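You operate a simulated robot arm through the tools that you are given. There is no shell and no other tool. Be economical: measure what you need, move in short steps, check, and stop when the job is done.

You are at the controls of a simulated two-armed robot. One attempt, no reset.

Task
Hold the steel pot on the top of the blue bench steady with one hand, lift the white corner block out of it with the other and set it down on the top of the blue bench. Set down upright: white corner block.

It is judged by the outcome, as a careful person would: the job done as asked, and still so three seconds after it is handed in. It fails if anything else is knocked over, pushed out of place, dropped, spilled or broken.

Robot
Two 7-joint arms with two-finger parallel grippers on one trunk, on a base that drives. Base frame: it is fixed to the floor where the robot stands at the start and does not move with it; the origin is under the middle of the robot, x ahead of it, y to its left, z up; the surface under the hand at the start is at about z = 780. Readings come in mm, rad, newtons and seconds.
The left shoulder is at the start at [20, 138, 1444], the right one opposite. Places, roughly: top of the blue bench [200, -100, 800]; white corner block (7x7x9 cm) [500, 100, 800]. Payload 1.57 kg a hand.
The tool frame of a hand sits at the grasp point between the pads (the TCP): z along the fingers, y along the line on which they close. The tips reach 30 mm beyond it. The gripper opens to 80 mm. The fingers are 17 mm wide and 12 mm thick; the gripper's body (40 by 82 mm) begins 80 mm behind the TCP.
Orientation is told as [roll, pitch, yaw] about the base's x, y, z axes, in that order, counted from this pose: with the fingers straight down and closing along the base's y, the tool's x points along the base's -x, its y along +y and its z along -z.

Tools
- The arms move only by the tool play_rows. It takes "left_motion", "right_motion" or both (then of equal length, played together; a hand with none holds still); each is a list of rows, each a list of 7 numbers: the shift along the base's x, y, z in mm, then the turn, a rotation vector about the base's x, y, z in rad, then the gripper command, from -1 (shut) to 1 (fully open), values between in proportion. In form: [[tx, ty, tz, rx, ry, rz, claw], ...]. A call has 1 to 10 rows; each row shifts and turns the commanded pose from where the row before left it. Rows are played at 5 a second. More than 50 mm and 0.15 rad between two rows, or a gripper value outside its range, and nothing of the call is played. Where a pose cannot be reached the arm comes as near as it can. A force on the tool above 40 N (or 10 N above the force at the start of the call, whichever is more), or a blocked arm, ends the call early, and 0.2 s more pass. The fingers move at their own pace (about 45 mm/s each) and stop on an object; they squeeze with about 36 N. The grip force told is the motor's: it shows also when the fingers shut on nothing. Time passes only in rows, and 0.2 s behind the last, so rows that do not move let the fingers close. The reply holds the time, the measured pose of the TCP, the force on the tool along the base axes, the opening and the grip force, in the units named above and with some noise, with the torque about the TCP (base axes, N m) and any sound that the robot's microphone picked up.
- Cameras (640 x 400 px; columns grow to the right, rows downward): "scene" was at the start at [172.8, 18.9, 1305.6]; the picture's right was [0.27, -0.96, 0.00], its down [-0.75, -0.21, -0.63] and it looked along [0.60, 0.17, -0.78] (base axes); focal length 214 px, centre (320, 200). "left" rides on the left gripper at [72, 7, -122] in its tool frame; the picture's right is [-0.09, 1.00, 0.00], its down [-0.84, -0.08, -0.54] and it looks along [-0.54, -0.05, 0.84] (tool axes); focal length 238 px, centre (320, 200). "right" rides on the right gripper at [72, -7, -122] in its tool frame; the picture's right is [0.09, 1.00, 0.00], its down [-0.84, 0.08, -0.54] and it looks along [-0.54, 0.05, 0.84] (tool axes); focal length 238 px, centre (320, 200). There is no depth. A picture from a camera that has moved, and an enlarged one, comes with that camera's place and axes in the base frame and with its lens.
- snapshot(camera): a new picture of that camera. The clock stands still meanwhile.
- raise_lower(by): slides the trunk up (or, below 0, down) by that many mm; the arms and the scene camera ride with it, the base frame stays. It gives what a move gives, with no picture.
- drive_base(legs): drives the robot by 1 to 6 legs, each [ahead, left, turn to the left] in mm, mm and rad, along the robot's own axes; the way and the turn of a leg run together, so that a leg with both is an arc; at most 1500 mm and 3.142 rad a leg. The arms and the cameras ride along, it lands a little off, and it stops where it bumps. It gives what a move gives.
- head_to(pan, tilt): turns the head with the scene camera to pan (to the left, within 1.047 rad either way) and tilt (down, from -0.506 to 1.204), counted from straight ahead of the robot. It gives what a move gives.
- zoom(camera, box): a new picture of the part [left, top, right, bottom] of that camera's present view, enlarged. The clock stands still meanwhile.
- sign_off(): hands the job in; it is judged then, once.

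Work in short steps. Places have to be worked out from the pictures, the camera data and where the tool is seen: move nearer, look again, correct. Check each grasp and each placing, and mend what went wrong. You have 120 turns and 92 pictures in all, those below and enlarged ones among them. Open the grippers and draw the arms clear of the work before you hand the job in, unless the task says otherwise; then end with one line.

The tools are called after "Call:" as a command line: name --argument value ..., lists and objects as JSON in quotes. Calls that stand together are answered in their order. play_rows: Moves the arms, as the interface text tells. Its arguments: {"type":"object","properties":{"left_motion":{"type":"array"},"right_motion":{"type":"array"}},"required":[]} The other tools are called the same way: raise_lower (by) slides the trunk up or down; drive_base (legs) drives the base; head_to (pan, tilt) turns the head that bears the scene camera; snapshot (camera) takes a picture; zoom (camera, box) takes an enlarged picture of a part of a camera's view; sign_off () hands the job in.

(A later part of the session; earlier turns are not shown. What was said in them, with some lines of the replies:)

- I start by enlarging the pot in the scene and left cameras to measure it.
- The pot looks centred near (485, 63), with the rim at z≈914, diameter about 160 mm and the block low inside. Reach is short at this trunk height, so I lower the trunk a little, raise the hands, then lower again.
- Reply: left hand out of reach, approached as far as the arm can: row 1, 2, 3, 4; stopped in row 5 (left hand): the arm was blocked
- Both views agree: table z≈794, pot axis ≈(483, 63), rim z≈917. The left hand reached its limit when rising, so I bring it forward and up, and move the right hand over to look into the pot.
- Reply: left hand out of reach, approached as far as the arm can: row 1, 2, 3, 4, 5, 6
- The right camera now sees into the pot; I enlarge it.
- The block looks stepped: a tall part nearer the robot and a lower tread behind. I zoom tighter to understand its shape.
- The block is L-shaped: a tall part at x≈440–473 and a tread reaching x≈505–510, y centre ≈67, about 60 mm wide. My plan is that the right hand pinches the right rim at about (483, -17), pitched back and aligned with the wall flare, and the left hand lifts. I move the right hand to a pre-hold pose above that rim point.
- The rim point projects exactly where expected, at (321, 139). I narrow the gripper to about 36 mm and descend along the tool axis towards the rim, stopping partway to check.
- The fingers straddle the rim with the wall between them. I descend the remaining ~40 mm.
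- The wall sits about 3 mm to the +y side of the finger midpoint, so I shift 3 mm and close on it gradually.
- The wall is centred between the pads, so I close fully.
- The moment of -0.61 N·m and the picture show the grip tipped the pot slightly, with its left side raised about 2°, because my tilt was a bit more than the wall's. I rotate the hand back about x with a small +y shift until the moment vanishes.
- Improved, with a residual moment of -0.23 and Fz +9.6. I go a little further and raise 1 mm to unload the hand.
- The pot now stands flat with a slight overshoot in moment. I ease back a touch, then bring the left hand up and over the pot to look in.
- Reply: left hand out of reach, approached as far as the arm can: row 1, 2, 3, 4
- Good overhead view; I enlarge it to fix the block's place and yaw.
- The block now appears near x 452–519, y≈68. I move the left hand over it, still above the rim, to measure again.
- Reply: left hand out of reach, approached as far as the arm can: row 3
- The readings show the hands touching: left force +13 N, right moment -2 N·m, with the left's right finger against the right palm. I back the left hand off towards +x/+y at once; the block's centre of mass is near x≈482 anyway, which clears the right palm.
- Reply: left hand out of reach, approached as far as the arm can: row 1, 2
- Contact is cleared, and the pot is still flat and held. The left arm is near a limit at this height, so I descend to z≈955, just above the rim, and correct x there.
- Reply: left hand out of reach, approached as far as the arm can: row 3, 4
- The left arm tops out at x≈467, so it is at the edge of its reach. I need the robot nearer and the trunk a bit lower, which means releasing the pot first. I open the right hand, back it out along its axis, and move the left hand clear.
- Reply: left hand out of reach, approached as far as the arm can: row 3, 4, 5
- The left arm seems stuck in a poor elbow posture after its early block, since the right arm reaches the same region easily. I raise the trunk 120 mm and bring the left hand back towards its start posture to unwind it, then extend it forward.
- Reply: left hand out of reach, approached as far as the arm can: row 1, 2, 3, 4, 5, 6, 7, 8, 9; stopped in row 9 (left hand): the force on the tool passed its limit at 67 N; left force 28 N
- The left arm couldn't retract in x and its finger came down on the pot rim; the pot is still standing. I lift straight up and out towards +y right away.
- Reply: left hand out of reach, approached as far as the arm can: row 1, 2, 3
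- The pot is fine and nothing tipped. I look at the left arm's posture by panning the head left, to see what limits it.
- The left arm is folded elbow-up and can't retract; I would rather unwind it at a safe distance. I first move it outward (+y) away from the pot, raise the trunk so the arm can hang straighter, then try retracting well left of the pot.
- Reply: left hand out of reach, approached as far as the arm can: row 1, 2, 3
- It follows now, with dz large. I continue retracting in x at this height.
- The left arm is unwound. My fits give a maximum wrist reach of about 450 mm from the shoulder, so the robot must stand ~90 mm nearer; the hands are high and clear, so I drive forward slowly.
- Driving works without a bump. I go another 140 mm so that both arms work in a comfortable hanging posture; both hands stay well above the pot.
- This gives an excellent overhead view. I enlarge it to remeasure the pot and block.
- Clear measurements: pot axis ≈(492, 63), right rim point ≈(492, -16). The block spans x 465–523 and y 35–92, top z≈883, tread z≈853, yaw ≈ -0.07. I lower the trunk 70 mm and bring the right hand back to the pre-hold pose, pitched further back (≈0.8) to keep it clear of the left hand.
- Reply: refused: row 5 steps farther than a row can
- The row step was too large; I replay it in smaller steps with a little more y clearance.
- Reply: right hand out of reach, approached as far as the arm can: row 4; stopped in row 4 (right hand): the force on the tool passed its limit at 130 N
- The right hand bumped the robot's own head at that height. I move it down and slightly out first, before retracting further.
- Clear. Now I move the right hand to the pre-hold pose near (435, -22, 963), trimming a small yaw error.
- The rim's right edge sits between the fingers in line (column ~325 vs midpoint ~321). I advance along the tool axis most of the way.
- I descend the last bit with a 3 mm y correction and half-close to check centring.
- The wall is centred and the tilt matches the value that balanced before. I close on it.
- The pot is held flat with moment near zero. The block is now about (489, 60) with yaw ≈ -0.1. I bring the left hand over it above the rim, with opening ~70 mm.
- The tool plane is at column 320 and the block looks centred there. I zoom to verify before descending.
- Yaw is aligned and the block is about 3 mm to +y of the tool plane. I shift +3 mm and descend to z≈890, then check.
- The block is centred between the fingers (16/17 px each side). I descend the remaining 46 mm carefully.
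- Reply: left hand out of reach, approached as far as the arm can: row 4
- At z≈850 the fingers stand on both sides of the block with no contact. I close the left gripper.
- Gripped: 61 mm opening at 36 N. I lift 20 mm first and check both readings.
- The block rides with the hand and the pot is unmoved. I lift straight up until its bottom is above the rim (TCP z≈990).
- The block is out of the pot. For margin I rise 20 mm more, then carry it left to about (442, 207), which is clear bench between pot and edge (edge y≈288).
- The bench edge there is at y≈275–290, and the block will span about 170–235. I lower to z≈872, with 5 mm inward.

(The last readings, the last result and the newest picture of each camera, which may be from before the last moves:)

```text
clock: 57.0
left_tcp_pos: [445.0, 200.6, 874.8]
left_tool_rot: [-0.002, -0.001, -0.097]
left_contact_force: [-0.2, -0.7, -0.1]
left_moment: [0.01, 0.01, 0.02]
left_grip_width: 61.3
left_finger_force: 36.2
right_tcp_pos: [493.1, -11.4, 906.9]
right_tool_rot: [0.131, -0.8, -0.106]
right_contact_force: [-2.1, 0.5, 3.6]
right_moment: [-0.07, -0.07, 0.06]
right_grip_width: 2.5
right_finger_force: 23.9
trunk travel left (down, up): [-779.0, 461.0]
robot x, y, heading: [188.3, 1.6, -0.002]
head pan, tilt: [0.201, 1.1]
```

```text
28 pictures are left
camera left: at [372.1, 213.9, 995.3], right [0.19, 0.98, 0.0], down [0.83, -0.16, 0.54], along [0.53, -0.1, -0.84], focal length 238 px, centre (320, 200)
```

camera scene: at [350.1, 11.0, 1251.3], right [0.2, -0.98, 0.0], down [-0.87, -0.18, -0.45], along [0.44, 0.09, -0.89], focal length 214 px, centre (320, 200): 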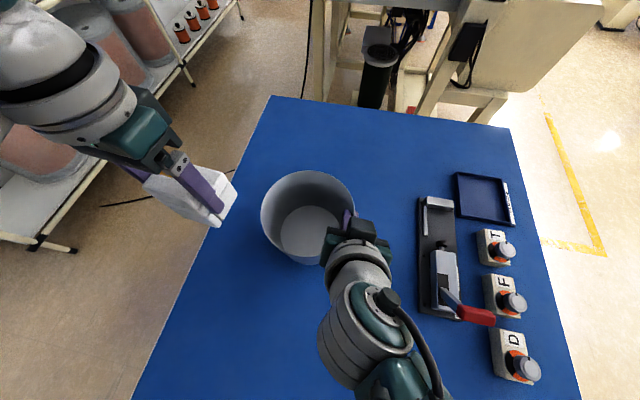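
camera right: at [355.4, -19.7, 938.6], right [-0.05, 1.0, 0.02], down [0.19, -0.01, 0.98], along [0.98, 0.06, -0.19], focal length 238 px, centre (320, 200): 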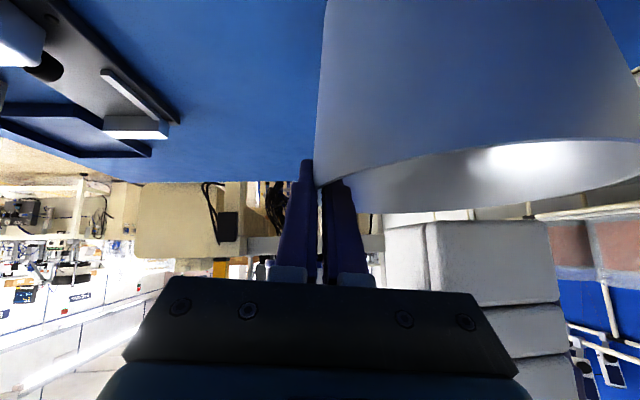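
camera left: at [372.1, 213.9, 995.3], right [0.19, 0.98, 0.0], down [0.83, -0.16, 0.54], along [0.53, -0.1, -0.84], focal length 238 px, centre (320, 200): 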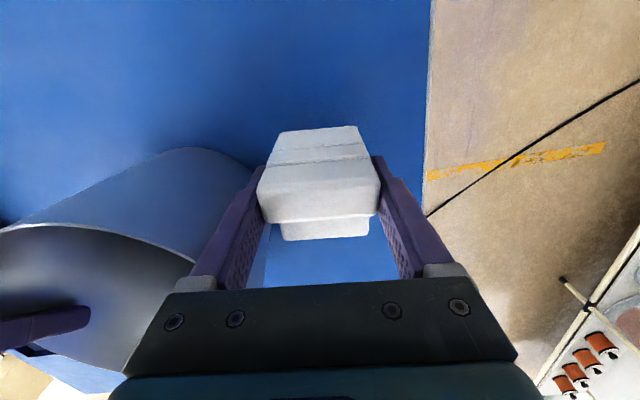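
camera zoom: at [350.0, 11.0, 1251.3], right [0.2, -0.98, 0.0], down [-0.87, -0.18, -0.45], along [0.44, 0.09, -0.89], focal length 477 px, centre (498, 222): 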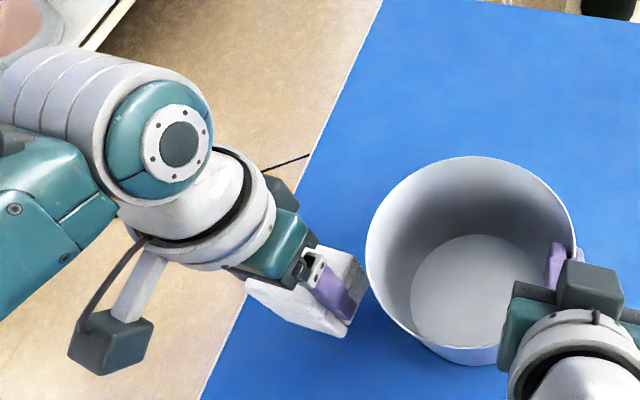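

All clear around it. I lower slowly to feel for the bench, expecting contact near z≈845–850.

Call:
play_rows --left_motion '[[0, 0, -5, 0, 0, 0, -1], [0, 0, -5, 0, 0, 0, -1], [0, 0, -4, 0, 0, 0, -1], [0, 0, -4, 0, 0, 0, -1], [0, 0, -3, 0, 0, 0, -1], [0, 0, -2, 0, 0, 0, -1], [0, 0, 0, 0, 0, 0, -1]]' --right_motion '[[0, 0, 0, 0, 0, 0, -1], [0, 0, 0, 0, 0, 0, -1], [0, 0, 0, 0, 0, 0, -1], [0, 0, 0, 0, 0, 0, -1], [0, 0, 0, 0, 0, 0, -1], [0, 0, 0, 0, 0, 0, -1], [0, 0, 0, 0, 0, 0, -1]]'

```text
clock: 58.6
left_tcp_pos: [445.0, 199.9, 851.6]
left_tool_rot: [-0.003, -0.001, -0.097]
left_contact_force: [-0.7, 0.1, 0.1]
left_moment: [0.01, 0.01, 0.0]
left_grip_width: 61.4
left_finger_force: 35.4
right_tcp_pos: [493.8, -11.6, 907.4]
right_tool_rot: [0.13, -0.802, -0.107]
right_contact_force: [-0.9, 1.6, 2.3]
right_moment: [-0.08, -0.04, 0.06]
right_grip_width: 2.7
right_finger_force: 24.6
trunk travel left (down, up): [-779.0, 461.0]
robot x, y, heading: [189.1, -1.2, 0.002]
head pan, tilt: [0.201, 1.1]
```

No contact yet; I continue in 1.5 mm steps.

Call:
play_rows --left_motion '[[0, 0, -1.5, 0, 0, 0, -1], [0, 0, -1.5, 0, 0, 0, -1], [0, 0, -1.5, 0, 0, 0, -1], [0, 0, -1.5, 0, 0, 0, -1], [0, 0, 0, 0, 0, 0, -1]]'

```text
clock: 59.8
left_tcp_pos: [443.4, 200.7, 846.0]
left_tool_rot: [-0.003, 0.001, -0.098]
left_contact_force: [0.3, 0.2, -0.4]
left_moment: [-0.03, 0.04, 0.03]
left_grip_width: 61.5
left_finger_force: 35.5
right_tcp_pos: [493.7, -11.2, 906.6]
right_tool_rot: [0.132, -0.802, -0.107]
right_contact_force: [-1.5, 1.2, 2.1]
right_moment: [-0.09, -0.04, 0.09]
right_grip_width: 2.9
right_finger_force: 24.2
trunk travel left (down, up): [-779.0, 461.0]
robot x, y, heading: [188.4, 2.1, -0.001]
head pan, tilt: [0.201, 1.1]
```

Call:
play_rows --left_motion '[[0, 0, -1.5, 0, 0, 0, -1], [0, 0, -1.5, 0, 0, 0, -1], [0, 0, -1.5, 0, 0, 0, -1], [0, 0, 0, 0, 0, 0, -1]]'

Call:
snapshot --camera "right"

```text
clock: 60.4
left_tcp_pos: [444.2, 200.7, 845.1]
left_tool_rot: [-0.003, -0.001, -0.098]
left_contact_force: [-8.6, 0.9, 26.8]
left_moment: [-0.23, -0.19, -0.01]
left_grip_width: 61.4
left_finger_force: 35.7
right_tcp_pos: [492.0, -10.6, 907.2]
right_tool_rot: [0.129, -0.8, -0.106]
right_contact_force: [-2.8, -2.6, 5.5]
right_moment: [0.0, -0.29, 0.01]
right_grip_width: 2.8
right_finger_force: 23.7
trunk travel left (down, up): [-779.0, 461.0]
robot x, y, heading: [190.3, 0.9, 0.001]
head pan, tilt: [0.201, 1.1]
stopped in row 3 (left hand): the force on the tool passed its limit at 45 N (the readings are from after the stop); the commanded pose is now the measured one
```

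```text
27 pictures are left
camera right: at [354.6, -19.4, 938.7], right [-0.05, 1.0, 0.02], down [0.19, -0.01, 0.98], along [0.98, 0.06, -0.19], focal length 238 px, centre (320, 200)
```

right: 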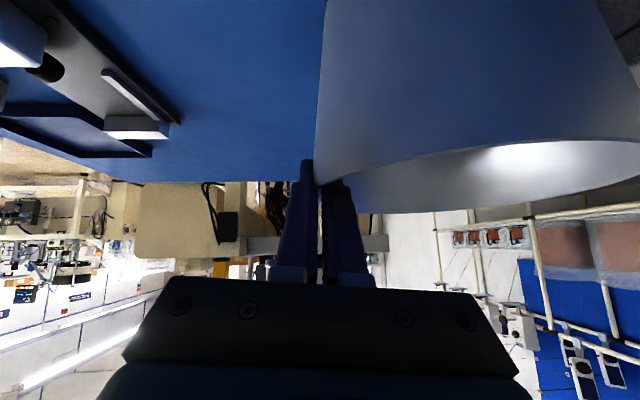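

Contact with the bench: Fz is +27 N at z≈845. I back up about 1 mm to relieve it, then open the left gripper slowly.

Call:
play_rows --left_motion '[[0, 0, 0.8, 0, 0, 0, -1], [0, 0, 0, 0, 0, 0, 0.55], [0, 0, 0, 0, 0, 0, 0.65], [0, 0, 0, 0, 0, 0, 0.75], [0, 0, 0, 0, 0, 0, 0.75]]'

Call:
snapshot --camera "left"

```text
clock: 61.6
left_tcp_pos: [444.9, 200.1, 845.4]
left_tool_rot: [-0.004, 0.001, -0.097]
left_contact_force: [-0.1, -0.3, -0.1]
left_moment: [-0.02, 0.03, -0.03]
left_grip_width: 70.1
left_finger_force: 0.1
right_tcp_pos: [493.6, -12.8, 908.1]
right_tool_rot: [0.13, -0.8, -0.105]
right_contact_force: [-6.2, 1.3, 15.0]
right_moment: [0.18, -0.02, 0.2]
right_grip_width: 2.8
right_finger_force: 24.2
trunk travel left (down, up): [-779.0, 461.0]
robot x, y, heading: [190.2, -0.0, 0.004]
head pan, tilt: [0.201, 1.1]
```

```text
26 pictures are left
camera left: at [372.9, 213.4, 966.0], right [0.19, 0.98, 0.0], down [0.83, -0.16, 0.54], along [0.53, -0.11, -0.84], focal length 238 px, centre (320, 200)
```

left: 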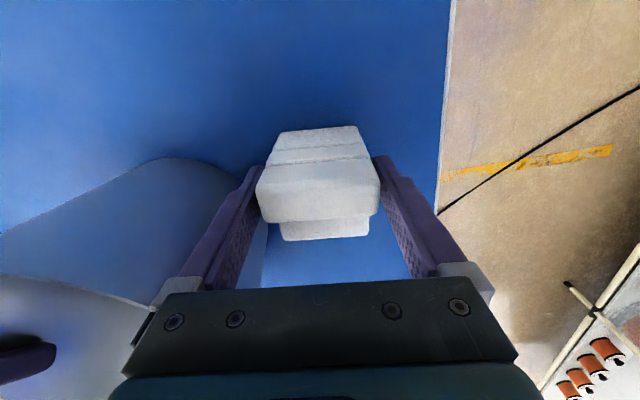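

Released, and the block stands flush. I open slightly more and raise the left hand straight up.

Call:
play_rows --left_motion '[[0, 0, 0, 0, 0, 0, 0.9], [0, 0, 10, 0, 0, 0, 0.9], [0, 0, 15, 0, 0, 0, 0.9], [0, 0, 20, 0, 0, 0, 0.9], [0, 0, 25, 0, 0, 0, 0.9], [0, 0, 30, 0, 0, 0, 0.9], [0, 0, 30, 0, 0, 0, 0.9], [0, 0, 20, 0, 0, 0, 0.9], [0, 0, 0, 0, 0, 0, 0.9]]'

Call:
snapshot --camera "left"

Call:
zoom --camera "scene" --box '[150, 100, 390, 280]'

```text
clock: 63.6
left_tcp_pos: [446.1, 198.5, 995.3]
left_tool_rot: [-0.002, 0.0, -0.098]
left_contact_force: [0.5, -0.6, 0.1]
left_moment: [0.0, -0.02, 0.01]
left_grip_width: 76.0
left_finger_force: 0.0
right_tcp_pos: [493.1, -12.1, 906.3]
right_tool_rot: [0.13, -0.8, -0.104]
right_contact_force: [-4.7, 1.7, 13.9]
right_moment: [0.15, -0.15, 0.13]
right_grip_width: 2.8
right_finger_force: 24.0
trunk travel left (down, up): [-779.0, 461.0]
robot x, y, heading: [190.1, -1.4, 0.0]
head pan, tilt: [0.201, 1.1]
```

```text
25 pictures are left
camera left: at [373.6, 212.1, 1116.6], right [0.19, 0.98, 0.0], down [0.83, -0.16, 0.54], along [0.53, -0.1, -0.84], focal length 238 px, centre (320, 200)
```

left: 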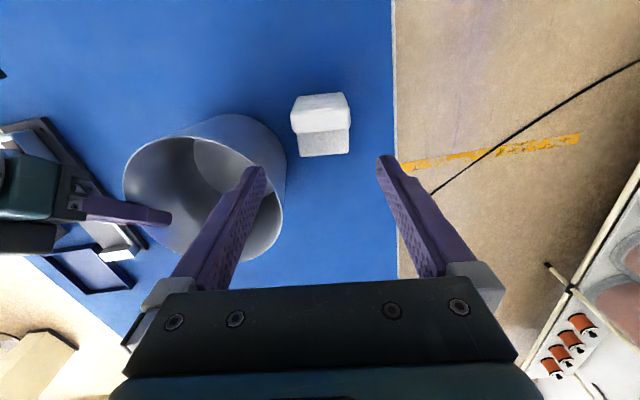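

```text
2.22 times, centred on (270, 190) of scene
camera zoom: at [350.0, 11.2, 1251.3], right [0.2, -0.98, 0.0], down [-0.87, -0.18, -0.45], along [0.44, 0.09, -0.89], focal length 477 px, centre (431, 222)
```

zoom: 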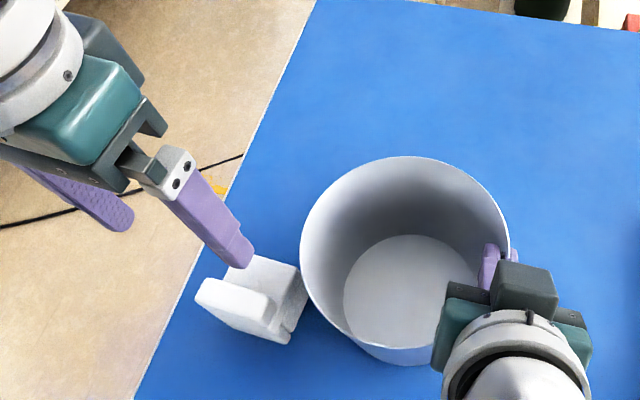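

The block stands upright on the bench and the pot is steady. Now I open the right hand and back it out along its axis.

Call:
play_rows --right_motion '[[0, 0, 0, 0, 0, 0, -0.7], [0, 0, 0, 0, 0, 0, -0.4], [0, 0, 0, 0, 0, 0, -0.2], [0, 0, 0, 0, 0, 0, -0.2], [-10, -1, 10, 0, 0, 0, -0.2], [-15, -2, 16, 0, 0, 0, -0.2], [-20, -2, 22, 0, 0, 0, -0.2], [-20, -10, 30, 0, 0, 0, -0.2], [-10, -20, 20, 0, 0, 0, -0.2], [0, 0, 0, 0, 0, 0, -0.2]]'

Call:
play_rows --left_motion '[[-20, 10, 0, 0, 0, 0, 1], [-30, 10, 0, 0, 0, 0, 1], [-30, 0, 0, 0, 0, 0, 1], [0, 0, 0, 0, 0, 0, 1]]' --right_motion '[[0, -30, 10, 0, 0, 0, 0], [0, -30, 10, 0, 0, 0, 0.5], [0, -20, 0, 0, 0, 0, 1], [0, 0, 0, 0, 0, 0, 1]]'

Call:
snapshot --camera "scene"

Call:
snapshot --camera "left"

```text
clock: 65.8
left_tcp_pos: [445.3, 198.0, 995.8]
left_tool_rot: [-0.004, -0.001, -0.098]
left_contact_force: [-0.5, 0.3, 0.3]
left_moment: [0.01, 0.04, 0.02]
left_grip_width: 76.0
left_finger_force: 0.0
right_tcp_pos: [417.6, -47.7, 1004.0]
right_tool_rot: [0.129, -0.799, -0.104]
right_contact_force: [-0.2, 0.1, 0.1]
right_moment: [0.01, 0.03, 0.03]
right_grip_width: 31.9
right_finger_force: 0.0
trunk travel left (down, up): [-779.0, 461.0]
robot x, y, heading: [184.6, 1.4, -0.002]
head pan, tilt: [0.201, 1.1]
```

```text
clock: 66.8
left_tcp_pos: [362.5, 218.6, 996.8]
left_tool_rot: [-0.003, 0.002, -0.098]
left_contact_force: [-0.3, 0.1, 0.2]
left_moment: [-0.02, 0.02, 0.0]
left_grip_width: 80.0
left_finger_force: 0.1
right_tcp_pos: [419.1, -128.9, 1026.8]
right_tool_rot: [0.127, -0.801, -0.104]
right_contact_force: [1.1, 0.5, 0.6]
right_moment: [-0.01, -0.02, 0.01]
right_grip_width: 80.0
right_finger_force: 0.1
trunk travel left (down, up): [-779.0, 461.0]
robot x, y, heading: [187.2, 1.6, 0.005]
head pan, tilt: [0.201, 1.1]
```

```text
23 pictures are left
camera scene: at [350.0, 11.0, 1251.3], right [0.2, -0.98, 0.0], down [-0.87, -0.18, -0.45], along [0.44, 0.09, -0.89], focal length 214 px, centre (320, 200)
```

scene: 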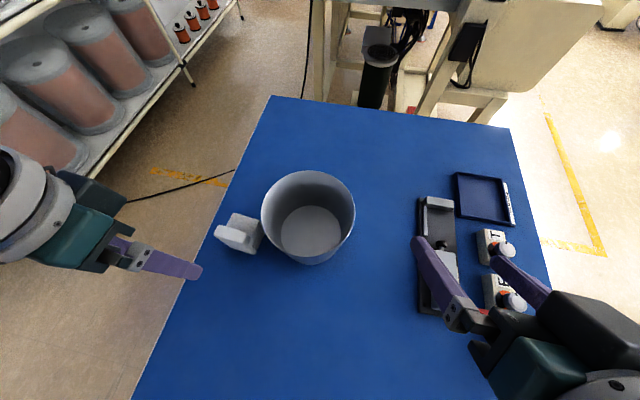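

```text
22 pictures are left
camera left: at [291.1, 231.8, 1117.2], right [0.19, 0.98, 0.0], down [0.83, -0.16, 0.54], along [0.53, -0.11, -0.84], focal length 238 px, centre (320, 200)
```

left: 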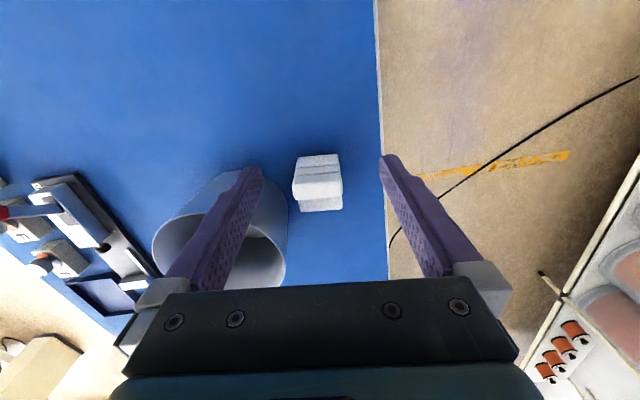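

The pot stands flat and empty, the block stands upright on the bench clear of both pot and edge, and both hands are open and clear. I hand the job in.

Call:
sign_off

```text
The job is handed in.
```

The right hand held the steel pot while the left lifted the white corner block out and set it upright on the blue bench. Along the way the left hand pressed briefly on the pot's rim and the right hand bumped the robot's own head. The pot never tipped, and it ended upright within about 1 cm of where it started.
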